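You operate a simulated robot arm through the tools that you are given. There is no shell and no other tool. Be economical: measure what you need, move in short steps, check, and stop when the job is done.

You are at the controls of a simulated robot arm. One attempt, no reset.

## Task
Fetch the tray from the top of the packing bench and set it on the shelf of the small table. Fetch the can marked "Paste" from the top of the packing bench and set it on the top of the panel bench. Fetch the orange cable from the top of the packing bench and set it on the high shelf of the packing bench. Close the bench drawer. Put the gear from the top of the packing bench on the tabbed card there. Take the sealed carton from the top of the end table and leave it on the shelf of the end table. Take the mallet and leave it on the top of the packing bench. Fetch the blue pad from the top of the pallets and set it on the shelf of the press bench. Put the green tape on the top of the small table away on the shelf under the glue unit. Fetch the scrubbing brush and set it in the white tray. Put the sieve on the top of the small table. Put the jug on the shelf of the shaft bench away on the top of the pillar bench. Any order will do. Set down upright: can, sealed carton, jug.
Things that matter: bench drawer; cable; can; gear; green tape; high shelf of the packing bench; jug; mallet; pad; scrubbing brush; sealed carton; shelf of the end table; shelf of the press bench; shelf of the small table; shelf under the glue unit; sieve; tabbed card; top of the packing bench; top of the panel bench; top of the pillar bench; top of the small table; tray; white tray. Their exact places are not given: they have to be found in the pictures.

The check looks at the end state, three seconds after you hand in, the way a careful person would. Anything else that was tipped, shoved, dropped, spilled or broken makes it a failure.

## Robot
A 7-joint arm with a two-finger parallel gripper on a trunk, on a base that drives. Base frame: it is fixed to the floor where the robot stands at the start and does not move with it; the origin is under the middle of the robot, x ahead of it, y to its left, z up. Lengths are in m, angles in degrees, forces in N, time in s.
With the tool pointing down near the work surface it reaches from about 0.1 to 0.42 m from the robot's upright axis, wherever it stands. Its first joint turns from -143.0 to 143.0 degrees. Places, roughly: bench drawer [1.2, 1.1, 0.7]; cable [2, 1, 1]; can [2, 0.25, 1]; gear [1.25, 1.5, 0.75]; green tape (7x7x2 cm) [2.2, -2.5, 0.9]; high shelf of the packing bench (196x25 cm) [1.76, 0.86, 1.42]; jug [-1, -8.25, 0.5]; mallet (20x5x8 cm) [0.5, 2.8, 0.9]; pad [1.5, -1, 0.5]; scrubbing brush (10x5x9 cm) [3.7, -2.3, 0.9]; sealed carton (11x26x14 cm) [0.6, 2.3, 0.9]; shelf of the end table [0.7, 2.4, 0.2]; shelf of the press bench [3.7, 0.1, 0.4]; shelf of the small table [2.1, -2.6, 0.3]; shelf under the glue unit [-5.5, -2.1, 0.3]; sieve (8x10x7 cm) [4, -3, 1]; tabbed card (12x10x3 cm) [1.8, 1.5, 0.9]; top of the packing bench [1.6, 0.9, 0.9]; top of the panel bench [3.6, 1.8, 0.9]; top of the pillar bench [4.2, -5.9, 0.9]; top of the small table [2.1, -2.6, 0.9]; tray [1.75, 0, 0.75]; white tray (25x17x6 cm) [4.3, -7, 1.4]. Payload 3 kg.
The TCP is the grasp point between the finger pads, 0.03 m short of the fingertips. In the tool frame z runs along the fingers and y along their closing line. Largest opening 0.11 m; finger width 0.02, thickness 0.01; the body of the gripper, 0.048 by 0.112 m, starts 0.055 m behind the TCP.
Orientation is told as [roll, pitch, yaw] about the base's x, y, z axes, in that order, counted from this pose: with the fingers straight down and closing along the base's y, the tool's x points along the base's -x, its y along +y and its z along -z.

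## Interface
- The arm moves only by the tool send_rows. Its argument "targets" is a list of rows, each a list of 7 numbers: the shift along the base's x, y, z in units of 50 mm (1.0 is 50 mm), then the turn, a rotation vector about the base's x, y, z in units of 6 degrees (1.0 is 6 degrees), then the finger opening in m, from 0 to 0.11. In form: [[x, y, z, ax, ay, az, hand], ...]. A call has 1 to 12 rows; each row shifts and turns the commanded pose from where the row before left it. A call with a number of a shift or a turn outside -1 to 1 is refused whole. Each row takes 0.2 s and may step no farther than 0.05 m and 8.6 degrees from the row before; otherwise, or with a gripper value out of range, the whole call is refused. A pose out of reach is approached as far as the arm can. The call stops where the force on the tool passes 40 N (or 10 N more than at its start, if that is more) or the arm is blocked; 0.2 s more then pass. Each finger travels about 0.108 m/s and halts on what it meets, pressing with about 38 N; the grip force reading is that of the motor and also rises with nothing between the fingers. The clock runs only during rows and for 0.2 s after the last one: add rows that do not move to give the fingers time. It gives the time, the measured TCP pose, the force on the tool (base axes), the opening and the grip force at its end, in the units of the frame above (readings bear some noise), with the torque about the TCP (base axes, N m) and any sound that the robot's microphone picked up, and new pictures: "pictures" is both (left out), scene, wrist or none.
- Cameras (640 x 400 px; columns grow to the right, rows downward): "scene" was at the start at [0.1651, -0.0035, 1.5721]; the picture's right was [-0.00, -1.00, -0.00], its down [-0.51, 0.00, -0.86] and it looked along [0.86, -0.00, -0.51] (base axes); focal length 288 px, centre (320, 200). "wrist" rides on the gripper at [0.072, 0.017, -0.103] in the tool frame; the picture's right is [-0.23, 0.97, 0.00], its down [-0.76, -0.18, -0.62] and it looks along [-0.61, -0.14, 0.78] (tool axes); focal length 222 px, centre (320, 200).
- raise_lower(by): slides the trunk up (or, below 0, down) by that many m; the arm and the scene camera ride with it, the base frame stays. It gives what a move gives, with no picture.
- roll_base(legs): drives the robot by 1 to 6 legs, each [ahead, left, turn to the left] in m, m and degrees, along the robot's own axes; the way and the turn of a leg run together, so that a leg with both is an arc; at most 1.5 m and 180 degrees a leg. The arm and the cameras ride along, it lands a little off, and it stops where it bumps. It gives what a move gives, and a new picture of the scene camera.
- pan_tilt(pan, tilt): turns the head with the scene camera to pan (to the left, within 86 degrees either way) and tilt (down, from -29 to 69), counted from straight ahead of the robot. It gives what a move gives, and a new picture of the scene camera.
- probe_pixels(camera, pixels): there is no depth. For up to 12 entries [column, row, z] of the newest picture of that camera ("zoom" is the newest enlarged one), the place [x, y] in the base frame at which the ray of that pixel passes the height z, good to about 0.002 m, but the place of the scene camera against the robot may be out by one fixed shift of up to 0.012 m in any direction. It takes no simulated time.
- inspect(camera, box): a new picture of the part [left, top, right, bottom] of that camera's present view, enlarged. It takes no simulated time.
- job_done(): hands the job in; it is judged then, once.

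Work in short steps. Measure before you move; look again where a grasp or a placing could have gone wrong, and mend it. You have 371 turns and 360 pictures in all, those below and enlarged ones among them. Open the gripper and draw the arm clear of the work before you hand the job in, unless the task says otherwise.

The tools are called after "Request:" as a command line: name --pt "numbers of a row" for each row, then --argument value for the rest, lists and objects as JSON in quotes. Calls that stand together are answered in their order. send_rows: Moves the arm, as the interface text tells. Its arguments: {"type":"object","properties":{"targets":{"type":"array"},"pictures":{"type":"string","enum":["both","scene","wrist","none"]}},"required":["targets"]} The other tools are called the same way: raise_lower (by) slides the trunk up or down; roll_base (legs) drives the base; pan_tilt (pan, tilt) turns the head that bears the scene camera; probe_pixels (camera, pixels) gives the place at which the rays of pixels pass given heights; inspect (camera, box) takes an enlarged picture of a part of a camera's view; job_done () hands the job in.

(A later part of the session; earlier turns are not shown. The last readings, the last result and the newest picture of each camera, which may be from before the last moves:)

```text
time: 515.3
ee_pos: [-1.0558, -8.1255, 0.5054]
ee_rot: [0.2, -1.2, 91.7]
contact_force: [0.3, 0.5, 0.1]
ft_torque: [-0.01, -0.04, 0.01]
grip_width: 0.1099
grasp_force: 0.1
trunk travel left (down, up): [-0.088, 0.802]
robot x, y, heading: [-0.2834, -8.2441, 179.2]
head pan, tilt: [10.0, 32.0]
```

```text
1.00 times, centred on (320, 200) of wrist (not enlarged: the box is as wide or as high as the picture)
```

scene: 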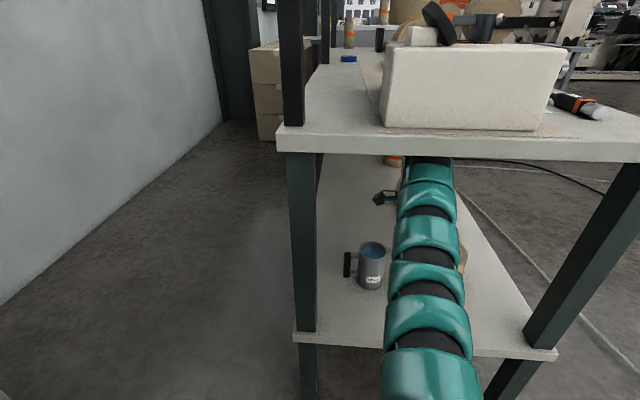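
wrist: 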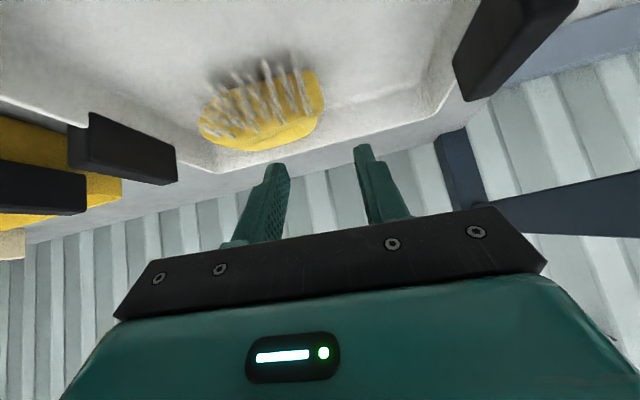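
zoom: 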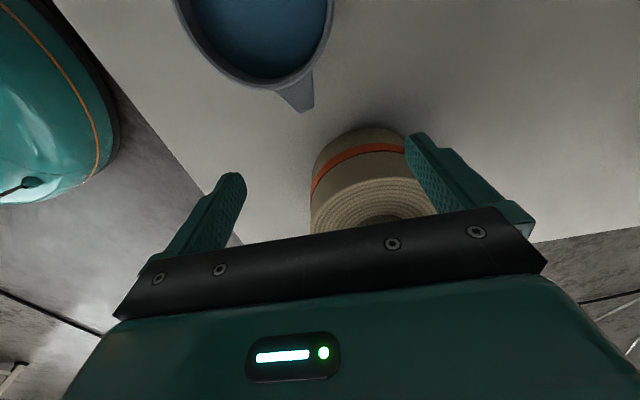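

I measure the jug's rim in the wrist view.

Request:
probe_pixels --camera "zoom" --pixels '[[333, 15, 0.43], [176, 5, 0.43], [255, 88, 0.43], [305, 110, 0.43], [333, 15, 0.42], [176, 5, 0.42], [255, 88, 0.42], [315, 200, 0.42]]'

Request:
probe_pixels --camera "scene" --pixels '[[371, 290, 0.33], [359, 247, 0.43], [385, 247, 0.43], [372, 241, 0.43], [372, 254, 0.43], [371, 290, 0.32], [372, 254, 0.42]]'

```text
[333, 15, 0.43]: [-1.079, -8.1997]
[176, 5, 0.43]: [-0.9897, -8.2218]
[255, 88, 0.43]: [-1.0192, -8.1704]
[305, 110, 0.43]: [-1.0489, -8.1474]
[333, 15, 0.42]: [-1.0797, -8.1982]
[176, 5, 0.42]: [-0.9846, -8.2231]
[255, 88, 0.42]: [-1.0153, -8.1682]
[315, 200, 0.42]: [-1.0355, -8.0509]
```

```text
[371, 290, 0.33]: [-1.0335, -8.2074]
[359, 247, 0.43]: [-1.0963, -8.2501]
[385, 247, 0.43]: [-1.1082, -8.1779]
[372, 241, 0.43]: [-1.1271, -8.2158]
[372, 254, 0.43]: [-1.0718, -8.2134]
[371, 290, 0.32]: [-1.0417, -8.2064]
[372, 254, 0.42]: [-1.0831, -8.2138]
```

Consistent solution: rim z≈0.455, diameter ≈7.5 cm, centre ≈(−1.05,−8.21). I strafe left 0.085 above it and look again.

Request:
roll_base --legs '[[0, 0.085, 0]]'

Request:
inspect --camera "wrist" --box '[0, 0, 640, 400]'

```text
time: 516.3
ee_pos: [-1.0576, -8.2104, 0.5033]
ee_rot: [0.2, -1.2, 91.8]
contact_force: [0.5, -0.9, 0.4]
ft_torque: [-0.02, -0.01, 0.01]
grip_width: 0.1099
grasp_force: 0.1
trunk travel left (down, up): [-0.088, 0.802]
robot x, y, heading: [-0.2845, -8.3285, 179.0]
head pan, tilt: [10.0, 32.0]
```

scene: 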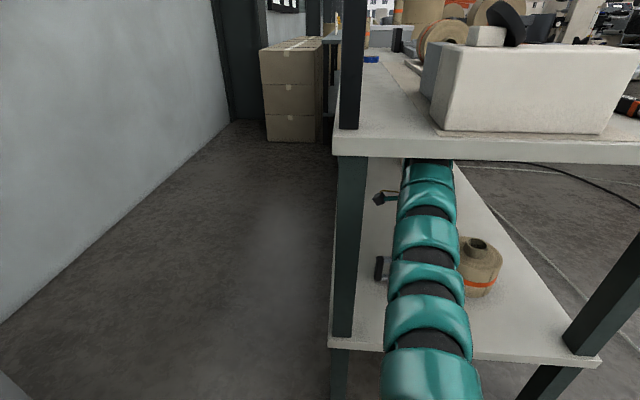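

```text
1.00 times, centred on (320, 200) of wrist (not enlarged: the box is as wide or as high as the picture)
```

zoom: 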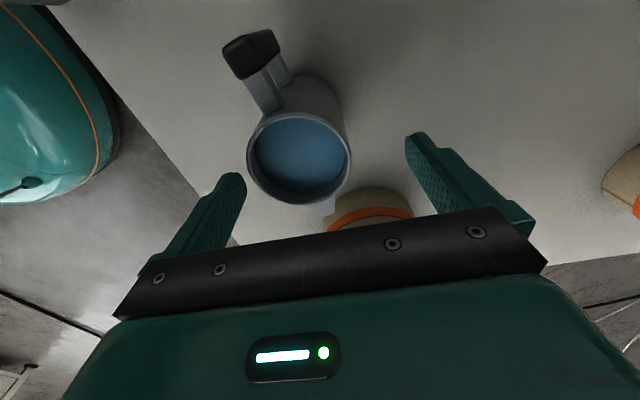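

Request:
probe_pixels --camera "zoom" --pixels '[[247, 162, 0.455], [351, 158, 0.455], [299, 204, 0.455], [299, 114, 0.455], [247, 162, 0.44], [351, 158, 0.44], [299, 204, 0.44], [299, 114, 0.44], [250, 45, 0.43]]'

```text
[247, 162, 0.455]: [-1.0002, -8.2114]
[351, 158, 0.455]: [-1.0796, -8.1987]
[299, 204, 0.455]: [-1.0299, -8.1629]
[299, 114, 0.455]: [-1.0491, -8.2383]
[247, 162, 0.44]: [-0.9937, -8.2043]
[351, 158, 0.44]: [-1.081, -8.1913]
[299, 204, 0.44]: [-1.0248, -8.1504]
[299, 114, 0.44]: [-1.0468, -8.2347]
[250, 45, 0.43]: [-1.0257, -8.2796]
```

Jug centre (−1.040,−8.203), diameter 8 cm. I centre the hand and descend to TCP ≈0.412.

Request:
send_rows --pt "0.35 0.14 0 0 0 0 0.11" --pt "0 0 -0.3 0 0 0 0.11" --pt "0 0 -0.4 0 0 0 0.11" --pictures "wrist"

```text
time: 517.1
ee_pos: [-1.0368, -8.2059, 0.4715]
ee_rot: [0.2, -1.2, 91.7]
contact_force: [-0.2, -1.1, 0.1]
ft_torque: [0.01, -0.01, -0.03]
grip_width: 0.1101
grasp_force: 0.0
trunk travel left (down, up): [-0.088, 0.802]
robot x, y, heading: [-0.287, -8.3296, 179.1]
head pan, tilt: [10.0, 32.0]
```

wrist: 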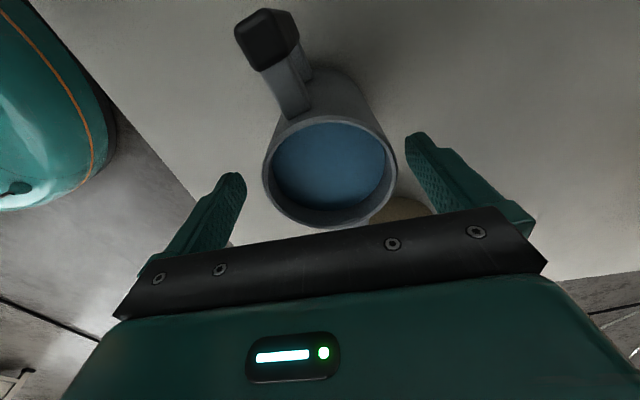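

Request:
probe_pixels --camera "wrist" --pixels '[[262, 172, 0.45], [397, 165, 0.45], [330, 228, 0.45], [330, 115, 0.45]]'

```text
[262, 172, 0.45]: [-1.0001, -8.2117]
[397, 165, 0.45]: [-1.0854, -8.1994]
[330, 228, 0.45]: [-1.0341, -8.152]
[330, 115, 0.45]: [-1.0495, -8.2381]
```

Centred within 5 mm. I descend the rest and close.

Request:
send_rows --pt "-0.1 0.06 -0.3 0 0 0 0.11" --pt "0 0 -0.4 0 0 0 0.11" --pt "0 0 -0.3 0 0 0 0.11" --pt "0 0 -0.15 0 0 0 0.11" --pt "0 0 0 0 0 0 0.08" --pt "0 0 0 0 0 0 0.05" --pt "0 0 0 0 0 0 0.05" --pictures "wrist"

```text
time: 518.2
ee_pos: [-1.0458, -8.1987, 0.4209]
ee_rot: [1.0, -1.2, 91.6]
contact_force: [2.4, 0.8, 27.6]
ft_torque: [-0.54, -0.73, 0.07]
grip_width: 0.0802
grasp_force: 0.4
trunk travel left (down, up): [-0.088, 0.802]
robot x, y, heading: [-0.2851, -8.3309, 178.9]
head pan, tilt: [10.0, 32.0]
stopped in row 5: the force on the tool passed its limit at 48 N (the readings are from after the stop); the commanded pose is now the measured one
```

wrist: 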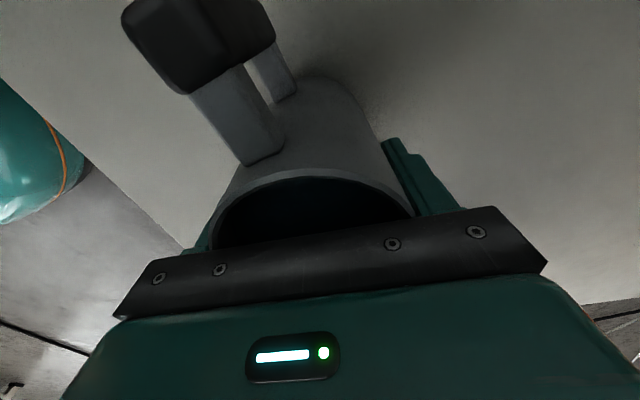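

The palm touches the rim. I raise 1 cm and close.

Request:
send_rows --pt "0 0 0.25 0 0 0 0.085" --pt "0 0 0 0 0 0 0.05" --pt "0 0 0 0 0 0 0.05" --pt "0 0 0 0 0 0 0.05" --pictures "wrist"

```text
time: 519.2
ee_pos: [-1.0453, -8.1998, 0.4291]
ee_rot: [0.5, -1.0, 91.8]
contact_force: [-0.9, -0.5, -0.2]
ft_torque: [0.1, 0.02, 0.01]
grip_width: 0.0714
grasp_force: 37.8
trunk travel left (down, up): [-0.088, 0.802]
robot x, y, heading: [-0.2879, -8.3318, 179.3]
head pan, tilt: [10.0, 32.0]
```

wrist: 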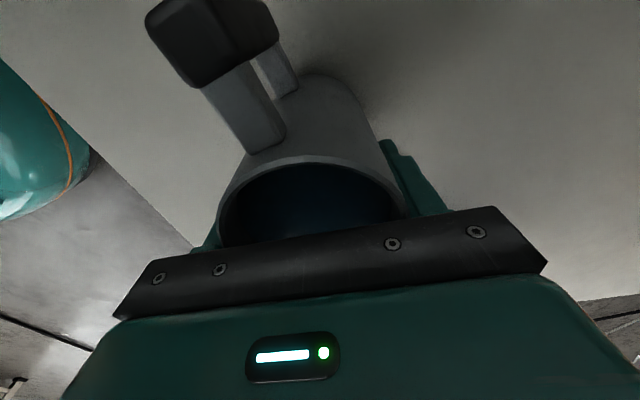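

Gripped at 0.071. I lift 5 cm gently.

Request:
send_rows --pt "0 0 0.2 0 0 0 0.05" --pt "0 0 0.3 0 0 0 0.05" --pt "0 0 0.3 0 0 0 0.05" --pt "0 0 0.2 0 0 0 0.05" --pictures "wrist"

Request:
roll_base --legs '[[0, -0.03, 0], [-0.55, 0, 0]]'

```text
time: 520.2
ee_pos: [-1.0458, -8.1994, 0.4797]
ee_rot: [0.7, -1.0, 91.8]
contact_force: [0.6, 0.3, -4.1]
ft_torque: [0.08, -0.01, 0.03]
grip_width: 0.0715
grasp_force: 38.0
trunk travel left (down, up): [-0.088, 0.802]
robot x, y, heading: [-0.2911, -8.3292, 179.3]
head pan, tilt: [10.0, 32.0]
```

wrist: 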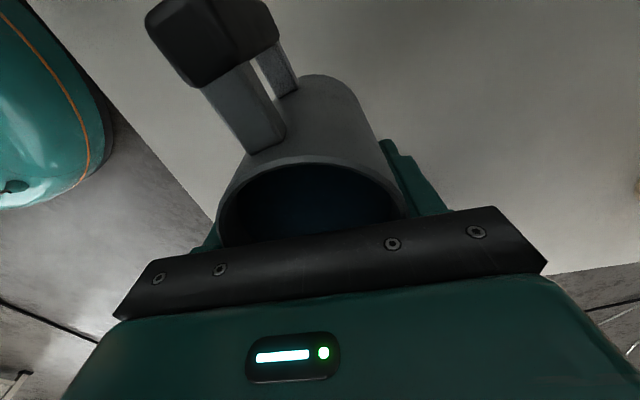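

```text
time: 523.8
ee_pos: [-0.4914, -8.1796, 0.4783]
ee_rot: [0.4, -1.1, 91.8]
contact_force: [-0.2, 0.2, -4.9]
ft_torque: [0.08, 0.02, -0.01]
grip_width: 0.0711
grasp_force: 38.4
trunk travel left (down, up): [-0.088, 0.802]
robot x, y, heading: [0.2672, -8.3038, 179.6]
head pan, tilt: [10.0, 32.0]
```

scene: 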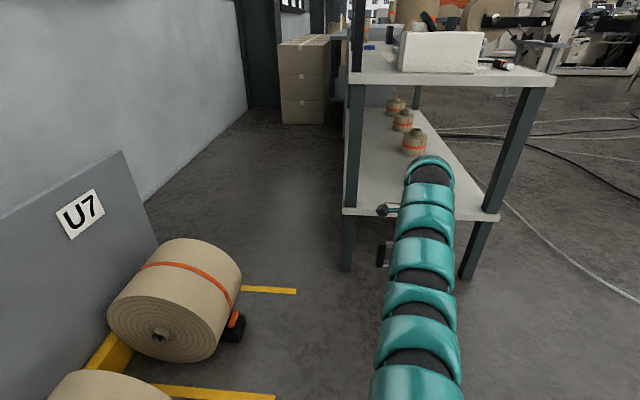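

Out with the jug. I raise the trunk and drive to the pillar bench, facing +x.

Request:
raise_lower --by 0.4

Request:
raise_lower --by 0.3

Request:
roll_base --legs '[[0, -1.4, 0], [0, -1.35, 0], [0, 0, -179], [1.4, 0, 0]]'

Request:
pan_tilt --pan 0 --tilt 20

```text
time: 527.6
ee_pos: [-0.492, -8.1797, 0.8793]
ee_rot: [0.4, -1.2, 91.8]
contact_force: [0.0, 1.0, -3.7]
ft_torque: [0.07, 0.04, 0.02]
grip_width: 0.0717
grasp_force: 37.9
trunk travel left (down, up): [-0.488, 0.402]
robot x, y, heading: [0.2696, -8.3061, 179.7]
head pan, tilt: [10.0, 32.0]
```

```text
time: 530.6
ee_pos: [-0.491, -8.179, 1.1794]
ee_rot: [0.5, -1.0, 91.9]
contact_force: [0.1, 0.7, -3.5]
ft_torque: [0.12, 0.0, 0.0]
grip_width: 0.0716
grasp_force: 38.4
trunk travel left (down, up): [-0.788, 0.102]
robot x, y, heading: [0.2659, -8.3048, 179.5]
head pan, tilt: [10.0, 32.0]
```

```text
time: 557.5
ee_pos: [2.4091, -5.6084, 1.1802]
ee_rot: [0.4, -1.0, -85.2]
contact_force: [0.1, 0.4, -4.5]
ft_torque: [-0.12, -0.05, -0.04]
grip_width: 0.0714
grasp_force: 37.6
trunk travel left (down, up): [-0.788, 0.102]
robot x, y, heading: [1.6444, -5.5189, 2.4]
head pan, tilt: [10.0, 32.0]
```

scene: 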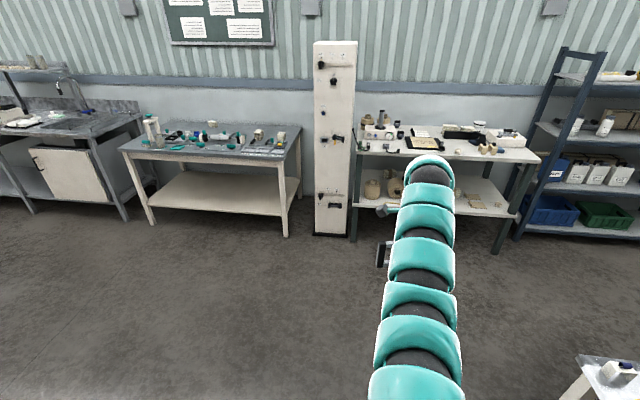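

```text
time: 558.2
ee_pos: [2.4087, -5.6069, 1.1795]
ee_rot: [0.5, -1.1, -85.2]
contact_force: [-0.4, -0.9, -4.9]
ft_torque: [-0.12, -0.01, 0.02]
grip_width: 0.0714
grasp_force: 37.7
trunk travel left (down, up): [-0.788, 0.102]
robot x, y, heading: [1.6444, -5.5243, 2.3]
head pan, tilt: [0.0, 20.0]
```

scene: 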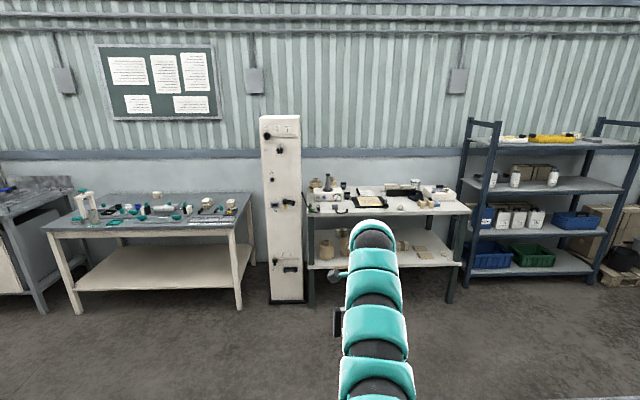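

I approach to x≈2.6 and inspect the pillar bench's top for a free spot.

Request:
probe_pixels --camera "scene" --pixels '[[312, 306, 0], [449, 303, 0], [470, 213, 0.87], [306, 215, 0.87]]'

Request:
roll_base --legs '[[1.0, 0, -2.4]]'

Request:
pan_tilt --pan 0 --tilt 30

```text
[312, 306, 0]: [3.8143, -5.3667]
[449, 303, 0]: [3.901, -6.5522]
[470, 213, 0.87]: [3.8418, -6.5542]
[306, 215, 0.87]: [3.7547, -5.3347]
```

```text
time: 563.5
ee_pos: [3.4196, -5.6126, 1.1784]
ee_rot: [0.6, -1.1, -87.3]
contact_force: [1.1, -0.1, -3.7]
ft_torque: [-0.1, 0.0, -0.01]
grip_width: 0.0713
grasp_force: 38.2
trunk travel left (down, up): [-0.788, 0.102]
robot x, y, heading: [2.6587, -5.4956, 0.3]
head pan, tilt: [0.0, 20.0]
```

scene: 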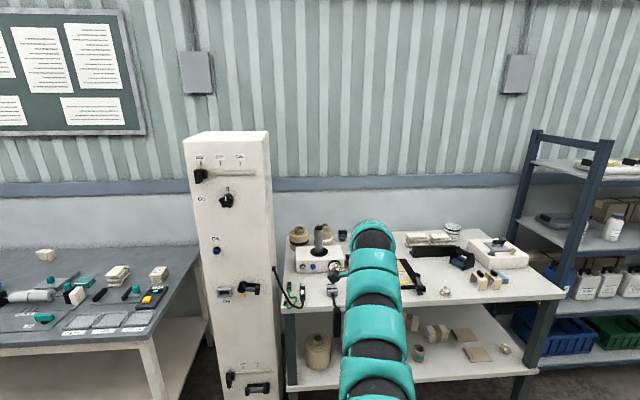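

```text
time: 564.2
ee_pos: [3.4192, -5.6127, 1.1785]
ee_rot: [0.4, -1.1, -87.3]
contact_force: [0.0, -0.6, -4.7]
ft_torque: [-0.1, -0.02, 0.0]
grip_width: 0.0711
grasp_force: 38.1
trunk travel left (down, up): [-0.788, 0.102]
robot x, y, heading: [2.6583, -5.5001, 0.4]
head pan, tilt: [0.0, 30.0]
```

scene: 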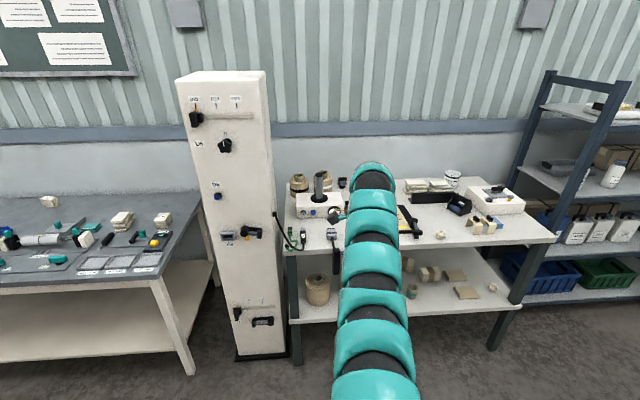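

Request:
inspect --camera "scene" --box '[390, 165, 560, 271]'

Request:
probe_pixels --camera "scene" --pixels '[[440, 240, 0.88], [470, 240, 0.88], [485, 232, 0.88], [455, 225, 0.88], [520, 238, 0.88], [420, 232, 0.88], [400, 245, 0.88]]'

```text
3.76 times, centred on (475, 218) of scene
```

zoom: 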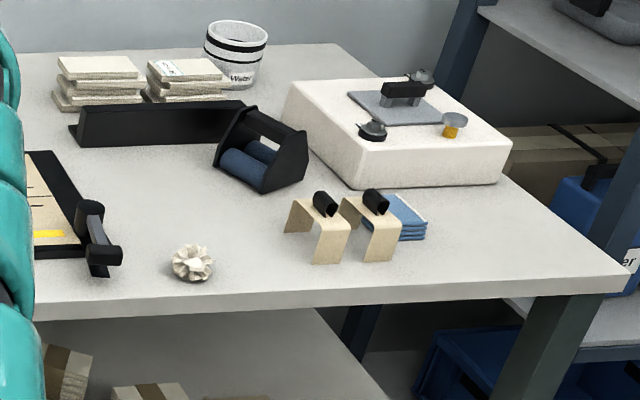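

```text
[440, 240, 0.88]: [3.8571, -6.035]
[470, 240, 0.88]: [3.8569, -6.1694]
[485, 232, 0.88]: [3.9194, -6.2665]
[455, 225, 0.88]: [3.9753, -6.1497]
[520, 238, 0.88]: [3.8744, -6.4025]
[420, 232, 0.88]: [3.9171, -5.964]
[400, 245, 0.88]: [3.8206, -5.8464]
```

Best free spot: front right corner ≈(3.915,−6.43). I go ahead 0.42, strafe right 0.81, then re-measure.

Request:
roll_base --legs '[[0.42, 0, 0], [0, -0.81, 0]]'

Request:
inspect --camera "scene" --box '[290, 150, 510, 290]'

Request:
inspect --camera "wrist" --box '[0, 0, 640, 400]'

```text
time: 570.8
ee_pos: [3.8604, -6.422, 1.1795]
ee_rot: [0.4, -1.1, -86.8]
contact_force: [0.0, 0.2, -3.4]
ft_torque: [-0.11, 0.01, -0.02]
grip_width: 0.0712
grasp_force: 38.3
trunk travel left (down, up): [-0.788, 0.102]
robot x, y, heading: [3.095, -6.3114, 0.7]
head pan, tilt: [0.0, 30.0]
```

scene: 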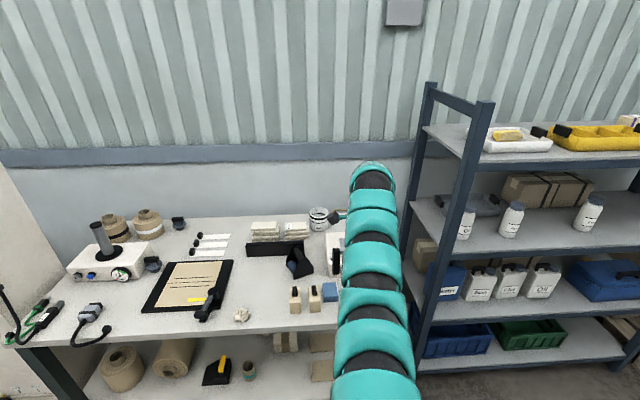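

```text
2.86 times, centred on (400, 220) of scene
```

zoom: 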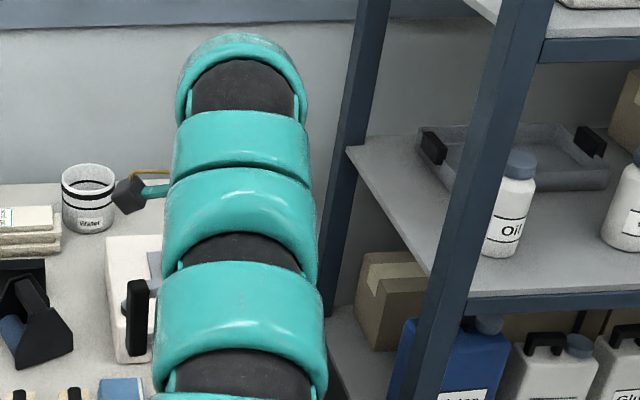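

```text
1.00 times, centred on (320, 200) of wrist (not enlarged: the box is as wide or as high as the picture)
```

zoom: 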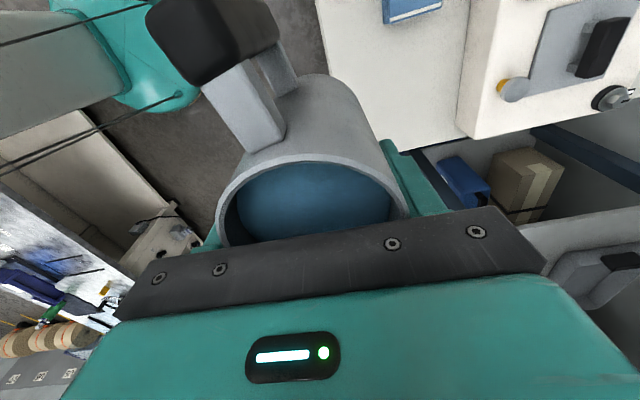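

I measure the bench corner, box and cloth from the wrist view.

Request:
probe_pixels --camera "zoom" --pixels '[[318, 10, 0.88], [405, 152, 0.88], [467, 138, 0.88], [385, 22, 0.89], [441, 6, 0.89], [365, 80, 0.88], [458, 60, 0.9]]'

```text
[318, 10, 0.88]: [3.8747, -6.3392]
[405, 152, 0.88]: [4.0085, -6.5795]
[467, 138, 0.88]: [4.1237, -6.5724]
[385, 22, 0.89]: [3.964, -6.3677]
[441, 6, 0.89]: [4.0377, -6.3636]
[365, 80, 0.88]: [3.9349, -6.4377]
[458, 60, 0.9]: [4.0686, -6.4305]
```

Free area x 3.88–4.07, y −6.58…−6.37; target (3.965,−6.47). I move there and lower the trunk 0.15.

Request:
roll_base --legs '[[0.105, -0.05, -0.5]]'

Request:
raise_lower --by -0.14

Request:
inspect --camera "wrist" --box '[0, 0, 640, 400]'

```text
time: 572.0
ee_pos: [3.9657, -6.4782, 1.1779]
ee_rot: [0.6, -1.1, -87.2]
contact_force: [1.0, -0.6, -4.4]
ft_torque: [-0.12, -0.03, 0.0]
grip_width: 0.0712
grasp_force: 38.1
trunk travel left (down, up): [-0.788, 0.102]
robot x, y, heading: [3.2071, -6.3636, 0.1]
head pan, tilt: [0.0, 30.0]
```

scene: 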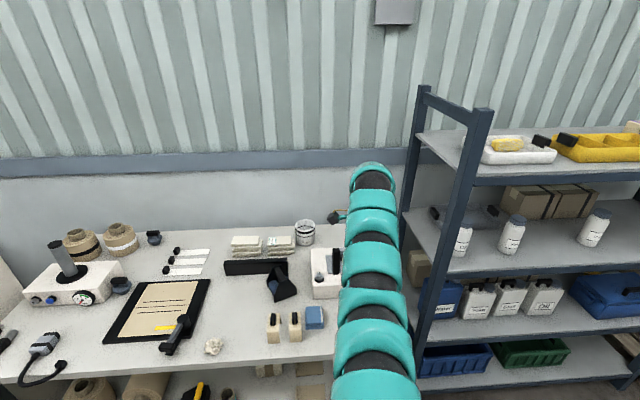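

```text
time: 573.7
ee_pos: [3.9646, -6.4776, 1.0397]
ee_rot: [0.5, -1.1, -87.2]
contact_force: [-1.0, -0.1, -3.6]
ft_torque: [-0.14, -0.02, 0.02]
grip_width: 0.0715
grasp_force: 38.4
trunk travel left (down, up): [-0.648, 0.242]
robot x, y, heading: [3.2072, -6.3619, 0.3]
head pan, tilt: [0.0, 30.0]
```

```text
1.00 times, centred on (320, 200) of wrist (not enlarged: the box is as wide or as high as the picture)
```

zoom: 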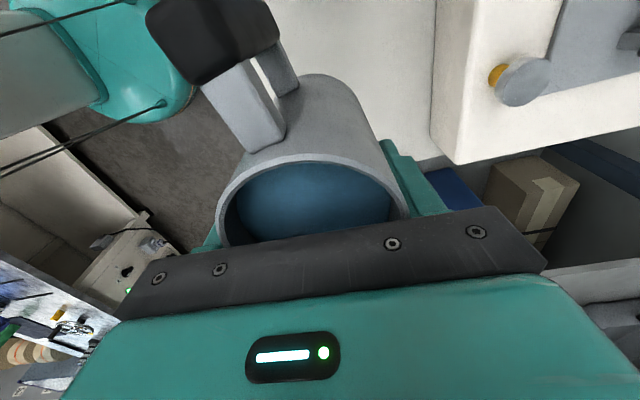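

I check the margin to the bench's end and to the white box.

Request:
probe_pixels --camera "zoom" --pixels '[[418, 160, 0.88], [432, 100, 0.88], [438, 140, 0.95], [283, 10, 0.88], [270, 5, 0.88]]'

```text
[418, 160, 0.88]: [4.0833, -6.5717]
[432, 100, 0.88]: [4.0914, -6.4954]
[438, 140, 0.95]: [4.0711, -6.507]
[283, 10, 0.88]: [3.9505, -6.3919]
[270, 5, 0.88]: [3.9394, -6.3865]
```

Margins are fine. I descend in small steps to contact.

Request:
send_rows --pt "0 0 -0.4 0 0 0 0.05" --pt "0 0 -0.3 0 0 0 0.05" --pt "0 0 -0.2 0 0 0 0.05" --pt "0 0 -0.1 0 0 0 0.05" --pt "0 0 -0.1 0 0 0 0.05" --pt "0 0 -0.1 0 0 0 0.05" --pt "0 0 -0.1 0 0 0 0.05" --pt "0 0 -0.1 0 0 0 0.05" --pictures "none"

```text
time: 575.5
ee_pos: [3.9643, -6.4768, 0.9694]
ee_rot: [0.5, -1.2, -87.2]
contact_force: [-0.5, 0.9, -5.3]
ft_torque: [-0.13, -0.01, -0.03]
grip_width: 0.0711
grasp_force: 38.0
trunk travel left (down, up): [-0.648, 0.242]
robot x, y, heading: [3.206, -6.3645, 0.3]
head pan, tilt: [0.0, 30.0]
```

Request:
send_rows --pt "0 0 -0.1 0 0 0 0.05" --pt "0 0 -0.1 0 0 0 0.05" --pt "0 0 -0.1 0 0 0 0.05" --pt "0 0 -0.1 0 0 0 0.05" --pt "0 0 -0.1 0 0 0 0.05" --pt "0 0 -0.1 0 0 0 0.05" --pictures "wrist"

```text
time: 576.9
ee_pos: [3.9647, -6.4796, 0.9416]
ee_rot: [0.6, -1.1, -87.3]
contact_force: [4.1, -5.9, 23.9]
ft_torque: [0.31, 0.51, 0.01]
grip_width: 0.0695
grasp_force: 38.2
trunk travel left (down, up): [-0.648, 0.242]
robot x, y, heading: [3.2042, -6.3621, 0.3]
head pan, tilt: [0.0, 30.0]
```

wrist: 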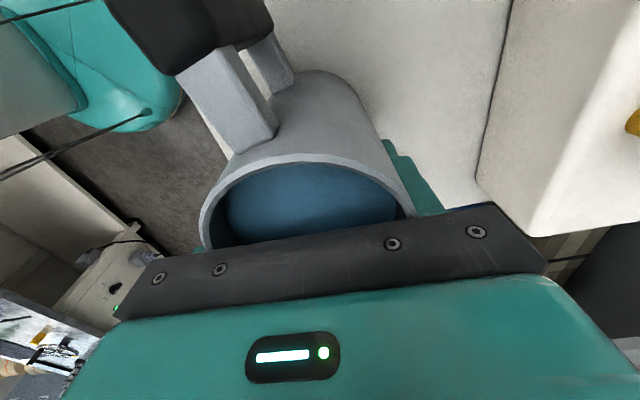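

Contact. I relieve a little and open slowly.

Request:
send_rows --pt "0 0 0.06 0 0 0 0.05" --pt "0 0 0 0 0 0 0.08" --pt "0 0 0 0 0 0 0.1" --pt "0 0 0 0 0 0 0.11" --pt "0 0 0 0 0 0 0.11" --pictures "wrist"

```text
time: 578.1
ee_pos: [3.9646, -6.4771, 0.9418]
ee_rot: [0.5, -1.1, -87.2]
contact_force: [-0.3, -0.8, 0.6]
ft_torque: [0.01, 0.03, 0.02]
grip_width: 0.1099
grasp_force: 0.1
trunk travel left (down, up): [-0.648, 0.242]
robot x, y, heading: [3.2048, -6.3643, 0.5]
head pan, tilt: [0.0, 30.0]
```

wrist: 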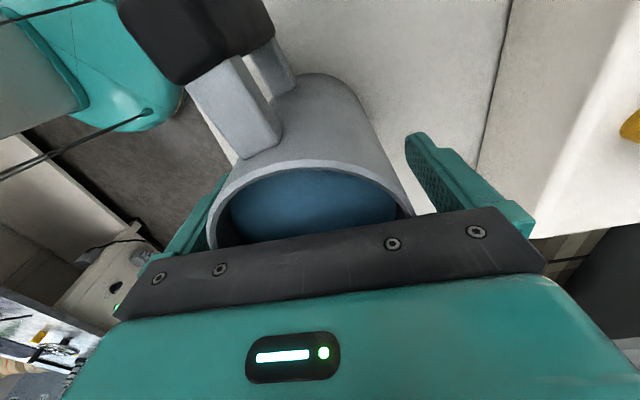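

Released and standing. I lift straight up and check.

Request:
send_rows --pt "0 0 0.3 0 0 0 0.11" --pt "0 0 0.6 0 0 0 0.11" --pt "0 0 0.8 0 0 0 0.11" --pictures "wrist"

Request:
raise_lower --by 0.2

Request:
roll_base --legs '[[-0.1, 0, 0], [0, 0.85, 0]]'

Request:
inspect --camera "scene" --box '[400, 150, 640, 300]'

```text
time: 578.9
ee_pos: [3.9638, -6.4747, 1.03]
ee_rot: [0.6, -1.1, -87.2]
contact_force: [-0.3, 0.2, -1.0]
ft_torque: [0.0, -0.05, 0.01]
grip_width: 0.11
grasp_force: 0.0
trunk travel left (down, up): [-0.648, 0.242]
robot x, y, heading: [3.2004, -6.3629, 0.3]
head pan, tilt: [0.0, 30.0]
```

wrist: 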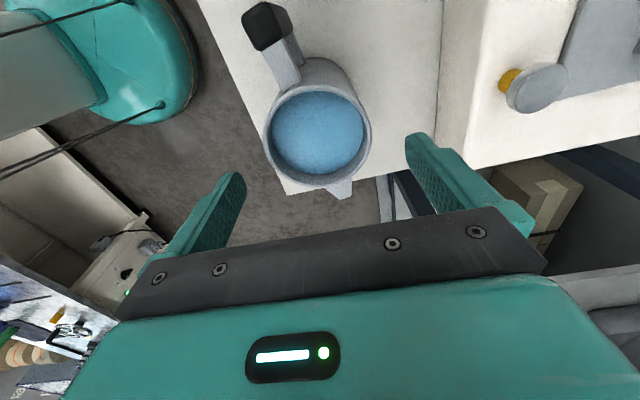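

```text
time: 581.1
ee_pos: [3.9638, -6.4737, 1.2278]
ee_rot: [0.5, -1.1, -87.2]
contact_force: [0.0, 0.2, -0.4]
ft_torque: [0.02, 0.01, 0.01]
grip_width: 0.11
grasp_force: 0.0
trunk travel left (down, up): [-0.848, 0.042]
robot x, y, heading: [3.2055, -6.3642, 0.4]
head pan, tilt: [0.0, 30.0]
```

```text
time: 586.3
ee_pos: [3.8555, -5.6241, 1.2293]
ee_rot: [0.6, -1.2, -86.4]
contact_force: [0.4, 0.2, -0.8]
ft_torque: [0.01, -0.02, -0.01]
grip_width: 0.1099
grasp_force: 0.0
trunk travel left (down, up): [-0.848, 0.042]
robot x, y, heading: [3.0968, -5.5237, 1.2]
head pan, tilt: [0.0, 30.0]
```

scene: 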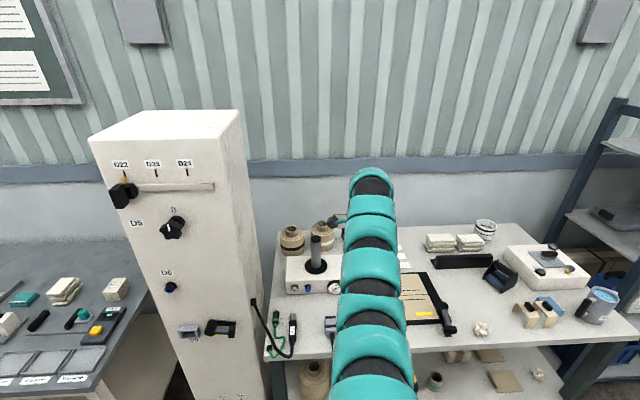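

```text
2.67 times, centred on (520, 225) of scene
```

zoom: 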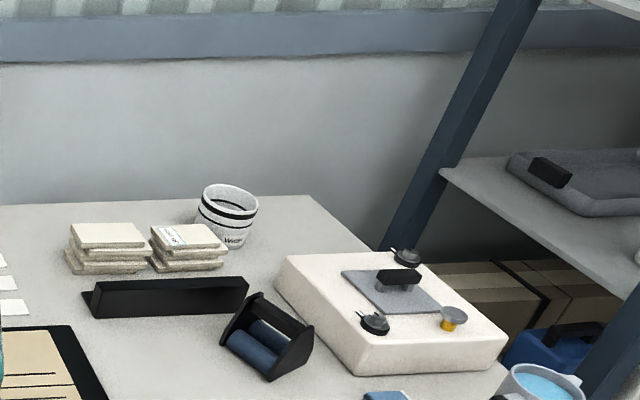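

Jug delivered upright. Next the green tape: I drive to the front side of the small table (x≈1.35, y≈−2.42), facing +x.

Request:
roll_base --legs '[[-0.9, 0, 0], [-0.9, 0, 0], [0, 1.45, -1], [0, 1.45, 0]]'

Request:
pan_tilt --pan 0 --tilt 45

```text
time: 609.2
ee_pos: [1.9606, -2.6976, 1.2292]
ee_rot: [0.6, -1.1, -84.1]
contact_force: [0.1, 0.4, -0.4]
ft_torque: [0.0, 0.02, -0.01]
grip_width: 0.1101
grasp_force: 0.0
trunk travel left (down, up): [-0.848, 0.042]
robot x, y, heading: [1.1964, -2.6255, 3.4]
head pan, tilt: [0.0, 30.0]
```

scene: 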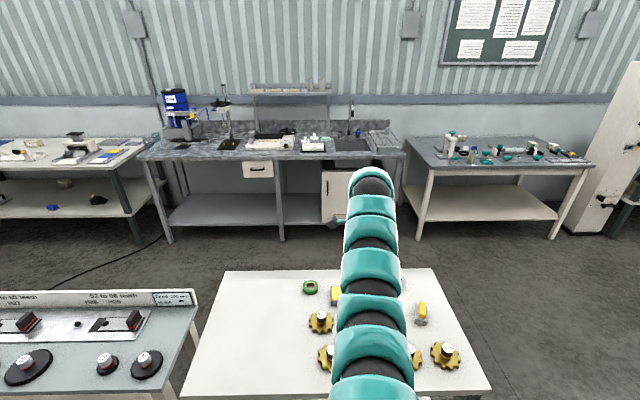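

```text
time: 609.9
ee_pos: [1.9616, -2.6983, 1.2283]
ee_rot: [0.6, -1.1, -84.2]
contact_force: [1.7, -0.3, 1.0]
ft_torque: [0.03, -0.03, 0.01]
grip_width: 0.1102
grasp_force: 0.0
trunk travel left (down, up): [-0.848, 0.042]
robot x, y, heading: [1.199, -2.6256, 3.4]
head pan, tilt: [0.0, 45.0]
```

scene: 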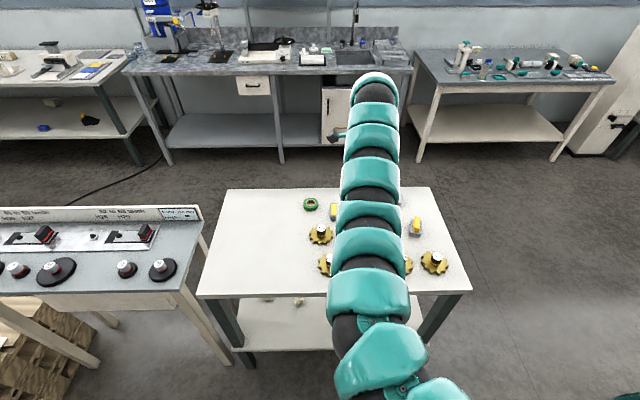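

Tape at (310,204). I measure it.

Request:
probe_pixels --camera "scene" --pixels '[[310, 204, 0.88], [330, 297, 0.86], [302, 205, 0.88], [318, 204, 0.88], [335, 212, 0.88], [320, 235, 0.88]]'

Request:
roll_base --legs '[[0, 0.16, -3.4], [0.2, 0, 0]]'

Request:
inspect --camera "wrist" --box '[0, 0, 640, 400]'

```text
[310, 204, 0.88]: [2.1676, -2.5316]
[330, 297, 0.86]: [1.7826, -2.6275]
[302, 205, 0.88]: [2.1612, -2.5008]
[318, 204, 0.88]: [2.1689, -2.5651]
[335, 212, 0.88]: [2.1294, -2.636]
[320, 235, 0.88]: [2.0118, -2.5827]
```

```text
time: 612.5
ee_pos: [2.1451, -2.5853, 1.2282]
ee_rot: [0.6, -1.1, -87.3]
contact_force: [0.6, 0.7, -0.6]
ft_torque: [0.03, 0.02, 0.06]
grip_width: 0.1099
grasp_force: 0.0
trunk travel left (down, up): [-0.848, 0.042]
robot x, y, heading: [1.3871, -2.4747, 0.3]
head pan, tilt: [0.0, 45.0]
```

scene: 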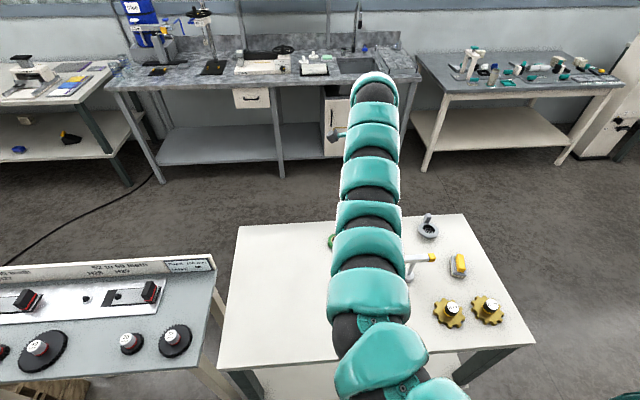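

```text
1.00 times, centred on (320, 200) of wrist (not enlarged: the box is as wide or as high as the picture)
```

zoom: 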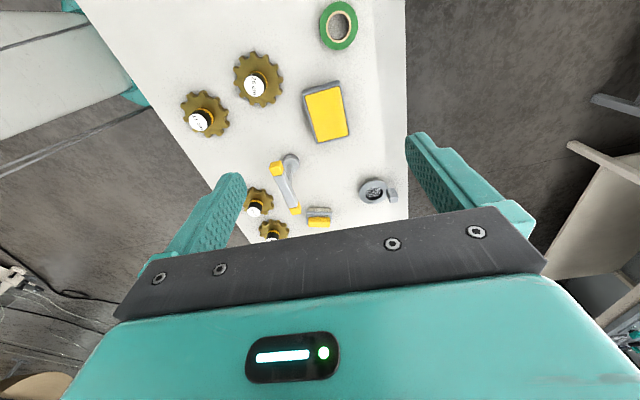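

Request:
probe_pixels --camera "zoom" --pixels '[[338, 25, 0.885], [319, 27, 0.885], [357, 20, 0.885], [338, 48, 0.875], [338, 3, 0.885], [320, 95, 0.88]]'

```text
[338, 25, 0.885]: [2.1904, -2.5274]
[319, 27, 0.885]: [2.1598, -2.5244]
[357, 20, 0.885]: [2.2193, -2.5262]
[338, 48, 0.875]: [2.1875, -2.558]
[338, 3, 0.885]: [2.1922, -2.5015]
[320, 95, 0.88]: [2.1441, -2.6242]
```

Tape centre ≈(2.186,−2.528). I move over it and lower the trunk 0.25.

Request:
roll_base --legs '[[0.04, 0.056, 0]]'

Request:
raise_lower --by -0.24

Request:
inspect --camera "wrist" --box '[0, 0, 640, 400]'

```text
time: 613.5
ee_pos: [2.1854, -2.5299, 1.2268]
ee_rot: [0.6, -1.2, -87.2]
contact_force: [-0.4, 1.4, -0.2]
ft_torque: [-0.03, 0.05, 0.01]
grip_width: 0.1102
grasp_force: 0.1
trunk travel left (down, up): [-0.848, 0.042]
robot x, y, heading: [1.4245, -2.4213, 0.3]
head pan, tilt: [0.0, 45.0]
```

scene: 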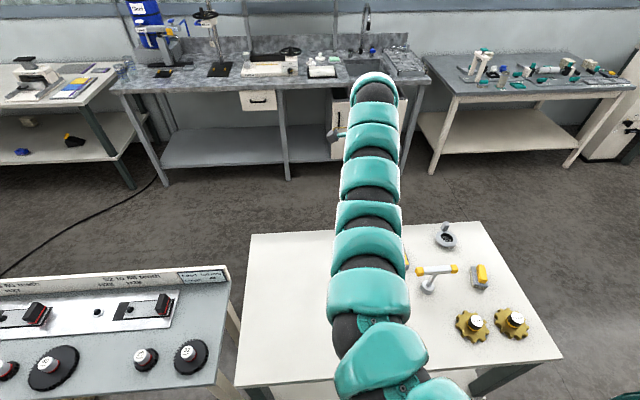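

```text
time: 616.0
ee_pos: [2.185, -2.5309, 0.9874]
ee_rot: [0.5, -1.1, -87.3]
contact_force: [-0.6, -1.0, -0.7]
ft_torque: [0.03, -0.01, 0.03]
grip_width: 0.1101
grasp_force: 0.0
trunk travel left (down, up): [-0.608, 0.282]
robot x, y, heading: [1.4262, -2.422, 0.2]
head pan, tilt: [0.0, 45.0]
```

```text
1.00 times, centred on (320, 200) of wrist (not enlarged: the box is as wide or as high as the picture)
```

zoom: 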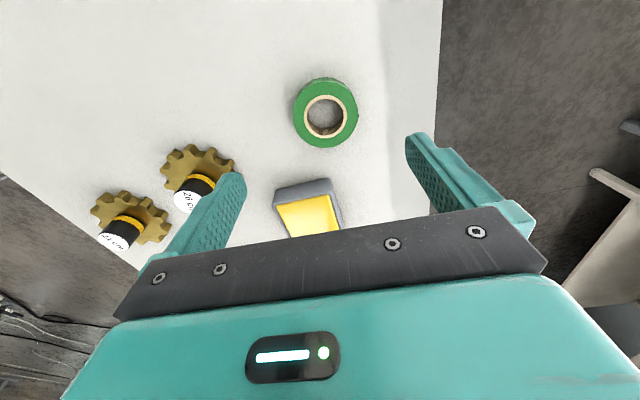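

Request:
probe_pixels --camera "zoom" --pixels '[[326, 110, 0.885], [294, 112, 0.885], [358, 105, 0.885], [325, 148, 0.88], [236, 170, 0.89], [215, 195, 0.93], [272, 190, 0.9]]'

```text
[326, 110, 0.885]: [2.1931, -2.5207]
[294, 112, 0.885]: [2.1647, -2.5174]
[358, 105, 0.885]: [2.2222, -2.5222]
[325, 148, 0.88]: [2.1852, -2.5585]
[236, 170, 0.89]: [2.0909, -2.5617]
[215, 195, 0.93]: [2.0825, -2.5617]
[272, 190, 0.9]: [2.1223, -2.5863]
```

Tape centre (2.193,−2.522). I shift, descend to near the table and close.

Request:
send_rows --pt "0.16 0.16 -0.4 0 0 0 0.11" --pt "0 0 -0.6 0 0 0 0.11" --pt "0 0 -0.4 0 0 0 0.11" --pt "0 0 -0.2 0 0 0 0.11" --pt "0 0 -0.1 0 0 0 0.11" --pt "0 0 -0.1 0 0 0 0.11" --pt "0 0 -0.1 0 0 0 0.11" --pictures "none"

```text
time: 617.6
ee_pos: [2.1916, -2.5231, 0.8946]
ee_rot: [0.6, -1.0, -87.3]
contact_force: [0.4, -0.2, -0.6]
ft_torque: [-0.04, -0.02, 0.03]
grip_width: 0.1102
grasp_force: 0.1
trunk travel left (down, up): [-0.608, 0.282]
robot x, y, heading: [1.4256, -2.4174, 0.3]
head pan, tilt: [0.0, 45.0]
```

Request:
send_rows --pt "0 0 -0.08 0 0 0 0.11" --pt "0 0 -0.08 0 0 0 0.11" --pt "0 0 -0.08 0 0 0 0.11" --pt "0 0 0 0 0 0 0.05" --pt "0 0 0 0 0 0 0.05" --pt "0 0 0 0 0 0 0.05" --pictures "wrist"

```text
time: 618.3
ee_pos: [2.1927, -2.5239, 0.8902]
ee_rot: [1.3, -1.1, -87.3]
contact_force: [-8.4, -1.3, 22.7]
ft_torque: [0.1, 1.67, 0.17]
grip_width: 0.11
grasp_force: 0.0
trunk travel left (down, up): [-0.608, 0.282]
robot x, y, heading: [1.4217, -2.4158, 0.4]
head pan, tilt: [0.0, 45.0]
stopped in row 3: the force on the tool passed its limit at 45 N (the readings are from after the stop); the commanded pose is now the measured one
```

wrist: 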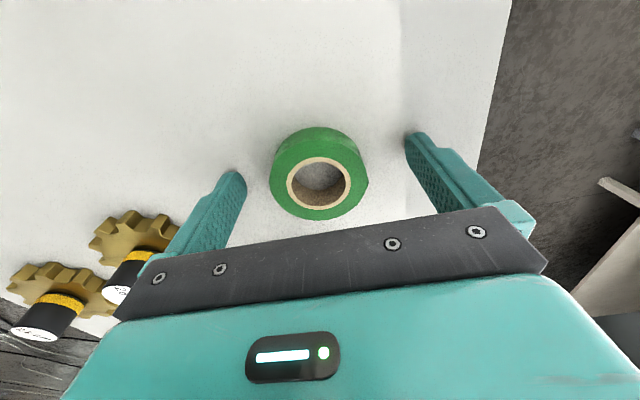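

Fingertips touch the table. I raise 4 mm, close and lift.

Request:
send_rows --pt "0 0 0.1 0 0 0 0.11" --pt "0 0 0 0 0 0 0.05" --pt "0 0 0 0 0 0 0.04" --pt "0 0 0 0 0 0 0.04" --pt "0 0 0.4 0 0 0 0.04" --pt "0 0 0.7 0 0 0 0.04" --pt "0 0 0.8 0 0 0 0.04" --pictures "wrist"

```text
time: 619.9
ee_pos: [2.1939, -2.5248, 0.9862]
ee_rot: [0.9, -1.2, -87.3]
contact_force: [0.6, 0.1, -0.9]
ft_torque: [-0.03, 0.03, -0.01]
grip_width: 0.0591
grasp_force: 38.3
trunk travel left (down, up): [-0.608, 0.282]
robot x, y, heading: [1.4261, -2.4177, 0.4]
head pan, tilt: [0.0, 45.0]
```

wrist: 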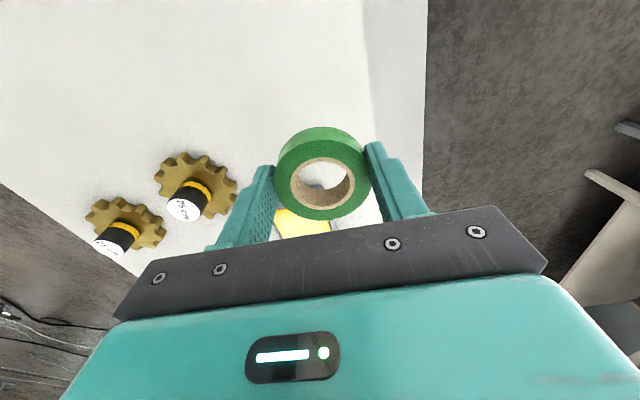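

Tape held. I raise, back off, turn around to face −x and look for the glue unit.

Request:
raise_lower --by 0.24

Request:
roll_base --legs '[[-0.4, 0, 0], [0, -1.2, 0], [0, 0, -179]]'

Request:
pan_tilt --pan -15 --tilt 12

```text
time: 622.4
ee_pos: [2.1963, -2.5248, 1.2268]
ee_rot: [1.0, -1.1, -87.3]
contact_force: [0.3, 0.6, -0.7]
ft_torque: [0.0, 0.01, -0.02]
grip_width: 0.059
grasp_force: 37.7
trunk travel left (down, up): [-0.848, 0.042]
robot x, y, heading: [1.427, -2.4179, 0.3]
head pan, tilt: [0.0, 45.0]
```

```text
time: 637.9
ee_pos: [0.2536, -3.5109, 1.2273]
ee_rot: [1.0, -1.1, 94.4]
contact_force: [0.0, 1.1, -0.6]
ft_torque: [0.0, -0.02, 0.0]
grip_width: 0.0588
grasp_force: 38.2
trunk travel left (down, up): [-0.848, 0.042]
robot x, y, heading: [1.0254, -3.5911, -178.1]
head pan, tilt: [0.0, 45.0]
```

scene: 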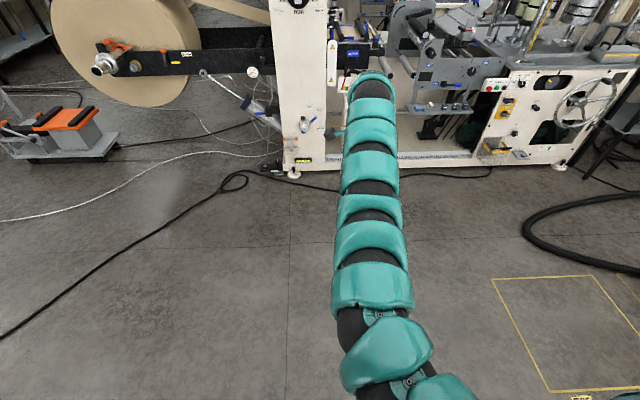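

```text
time: 638.8
ee_pos: [0.2544, -3.5111, 1.228]
ee_rot: [1.0, -1.1, 94.5]
contact_force: [0.0, -0.5, 0.0]
ft_torque: [0.0, 0.0, 0.01]
grip_width: 0.0585
grasp_force: 38.2
trunk travel left (down, up): [-0.848, 0.042]
robot x, y, heading: [1.0241, -3.5957, -178.2]
head pan, tilt: [-15.0, 12.0]
```

scene: 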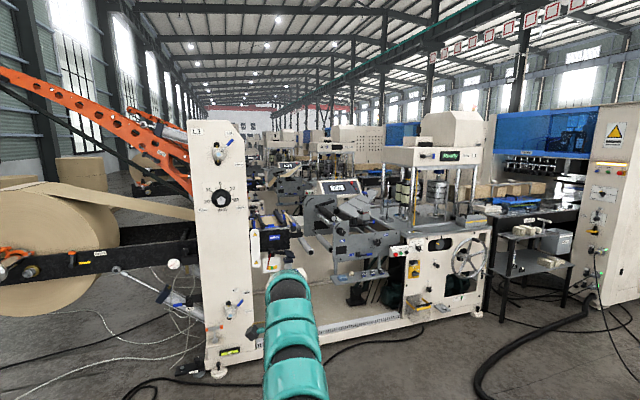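

The machine line blocks the direct way; I go round its roll end: to about (0.3,−7.0), and look along −x.

Request:
roll_base --legs '[[0, 1.4, 0], [0, 1.4, 0], [0, 0.6, 0], [0.5, 0, -1.8]]'

Request:
pan_tilt --pan -15 --tilt 15

```text
time: 658.0
ee_pos: [-0.0627, -6.9588, 1.2271]
ee_rot: [0.9, -1.1, 94.0]
contact_force: [0.0, -0.1, -0.1]
ft_torque: [0.0, 0.0, 0.01]
grip_width: 0.0584
grasp_force: 38.2
trunk travel left (down, up): [-0.848, 0.042]
robot x, y, heading: [0.7088, -7.045, -178.0]
head pan, tilt: [-15.0, 12.0]
```

scene: 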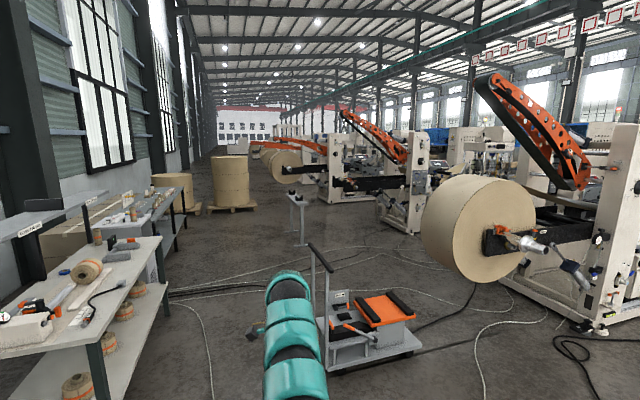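

```text
time: 658.6
ee_pos: [-0.0623, -6.958, 1.2262]
ee_rot: [1.0, -1.1, 94.1]
contact_force: [-0.6, -0.8, 0.1]
ft_torque: [0.01, 0.02, -0.01]
grip_width: 0.0587
grasp_force: 38.2
trunk travel left (down, up): [-0.848, 0.042]
robot x, y, heading: [0.7091, -7.0439, -178.5]
head pan, tilt: [-15.0, 15.0]
```

scene: 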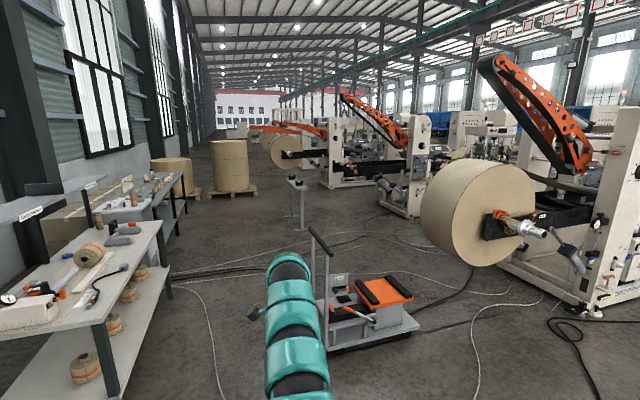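

Request:
probe_pixels --camera "scene" --pixels '[[328, 348, 0.05], [318, 300, 0.3], [108, 398, 0.3], [160, 330, 0], [297, 228, 0], [232, 208, 0], [405, 235, 0], [450, 268, 0], [330, 205, 0.0], [345, 187, 0]]'

```text
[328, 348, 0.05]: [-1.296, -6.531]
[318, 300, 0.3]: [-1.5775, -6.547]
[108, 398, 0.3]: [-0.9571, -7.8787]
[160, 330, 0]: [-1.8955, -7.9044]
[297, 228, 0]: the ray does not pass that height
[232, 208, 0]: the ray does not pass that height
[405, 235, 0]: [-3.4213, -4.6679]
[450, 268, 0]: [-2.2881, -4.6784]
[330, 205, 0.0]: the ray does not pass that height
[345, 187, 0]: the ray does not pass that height
```

The lane between bench and cart is 1.3 m wide. I drive along y≈−7.15 to x≈−2.4 and look right (+y).

Request:
roll_base --legs '[[1.5, 0.1, -1.5], [1.5, 0, 0]]'

Request:
pan_tilt --pan -70 --tilt 12

```text
refused: leg 1 is longer than a leg can be; nothing moved
```

```text
time: 659.9
ee_pos: [-0.063, -6.9593, 1.2267]
ee_rot: [1.1, -1.1, 94.2]
contact_force: [0.2, -0.6, -1.0]
ft_torque: [0.03, -0.02, 0.0]
grip_width: 0.0587
grasp_force: 38.3
trunk travel left (down, up): [-0.848, 0.042]
robot x, y, heading: [0.708, -7.0449, -178.5]
head pan, tilt: [-70.0, 12.0]
```

scene: 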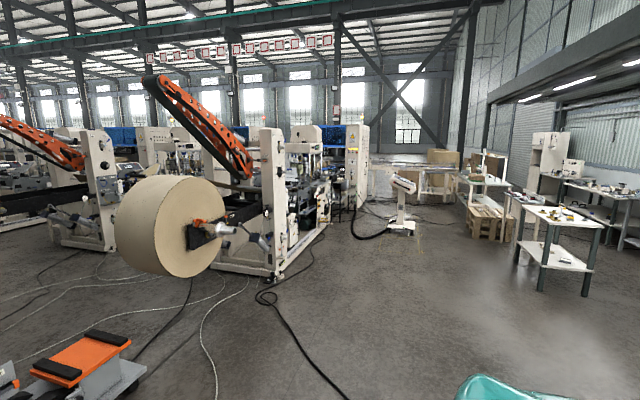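

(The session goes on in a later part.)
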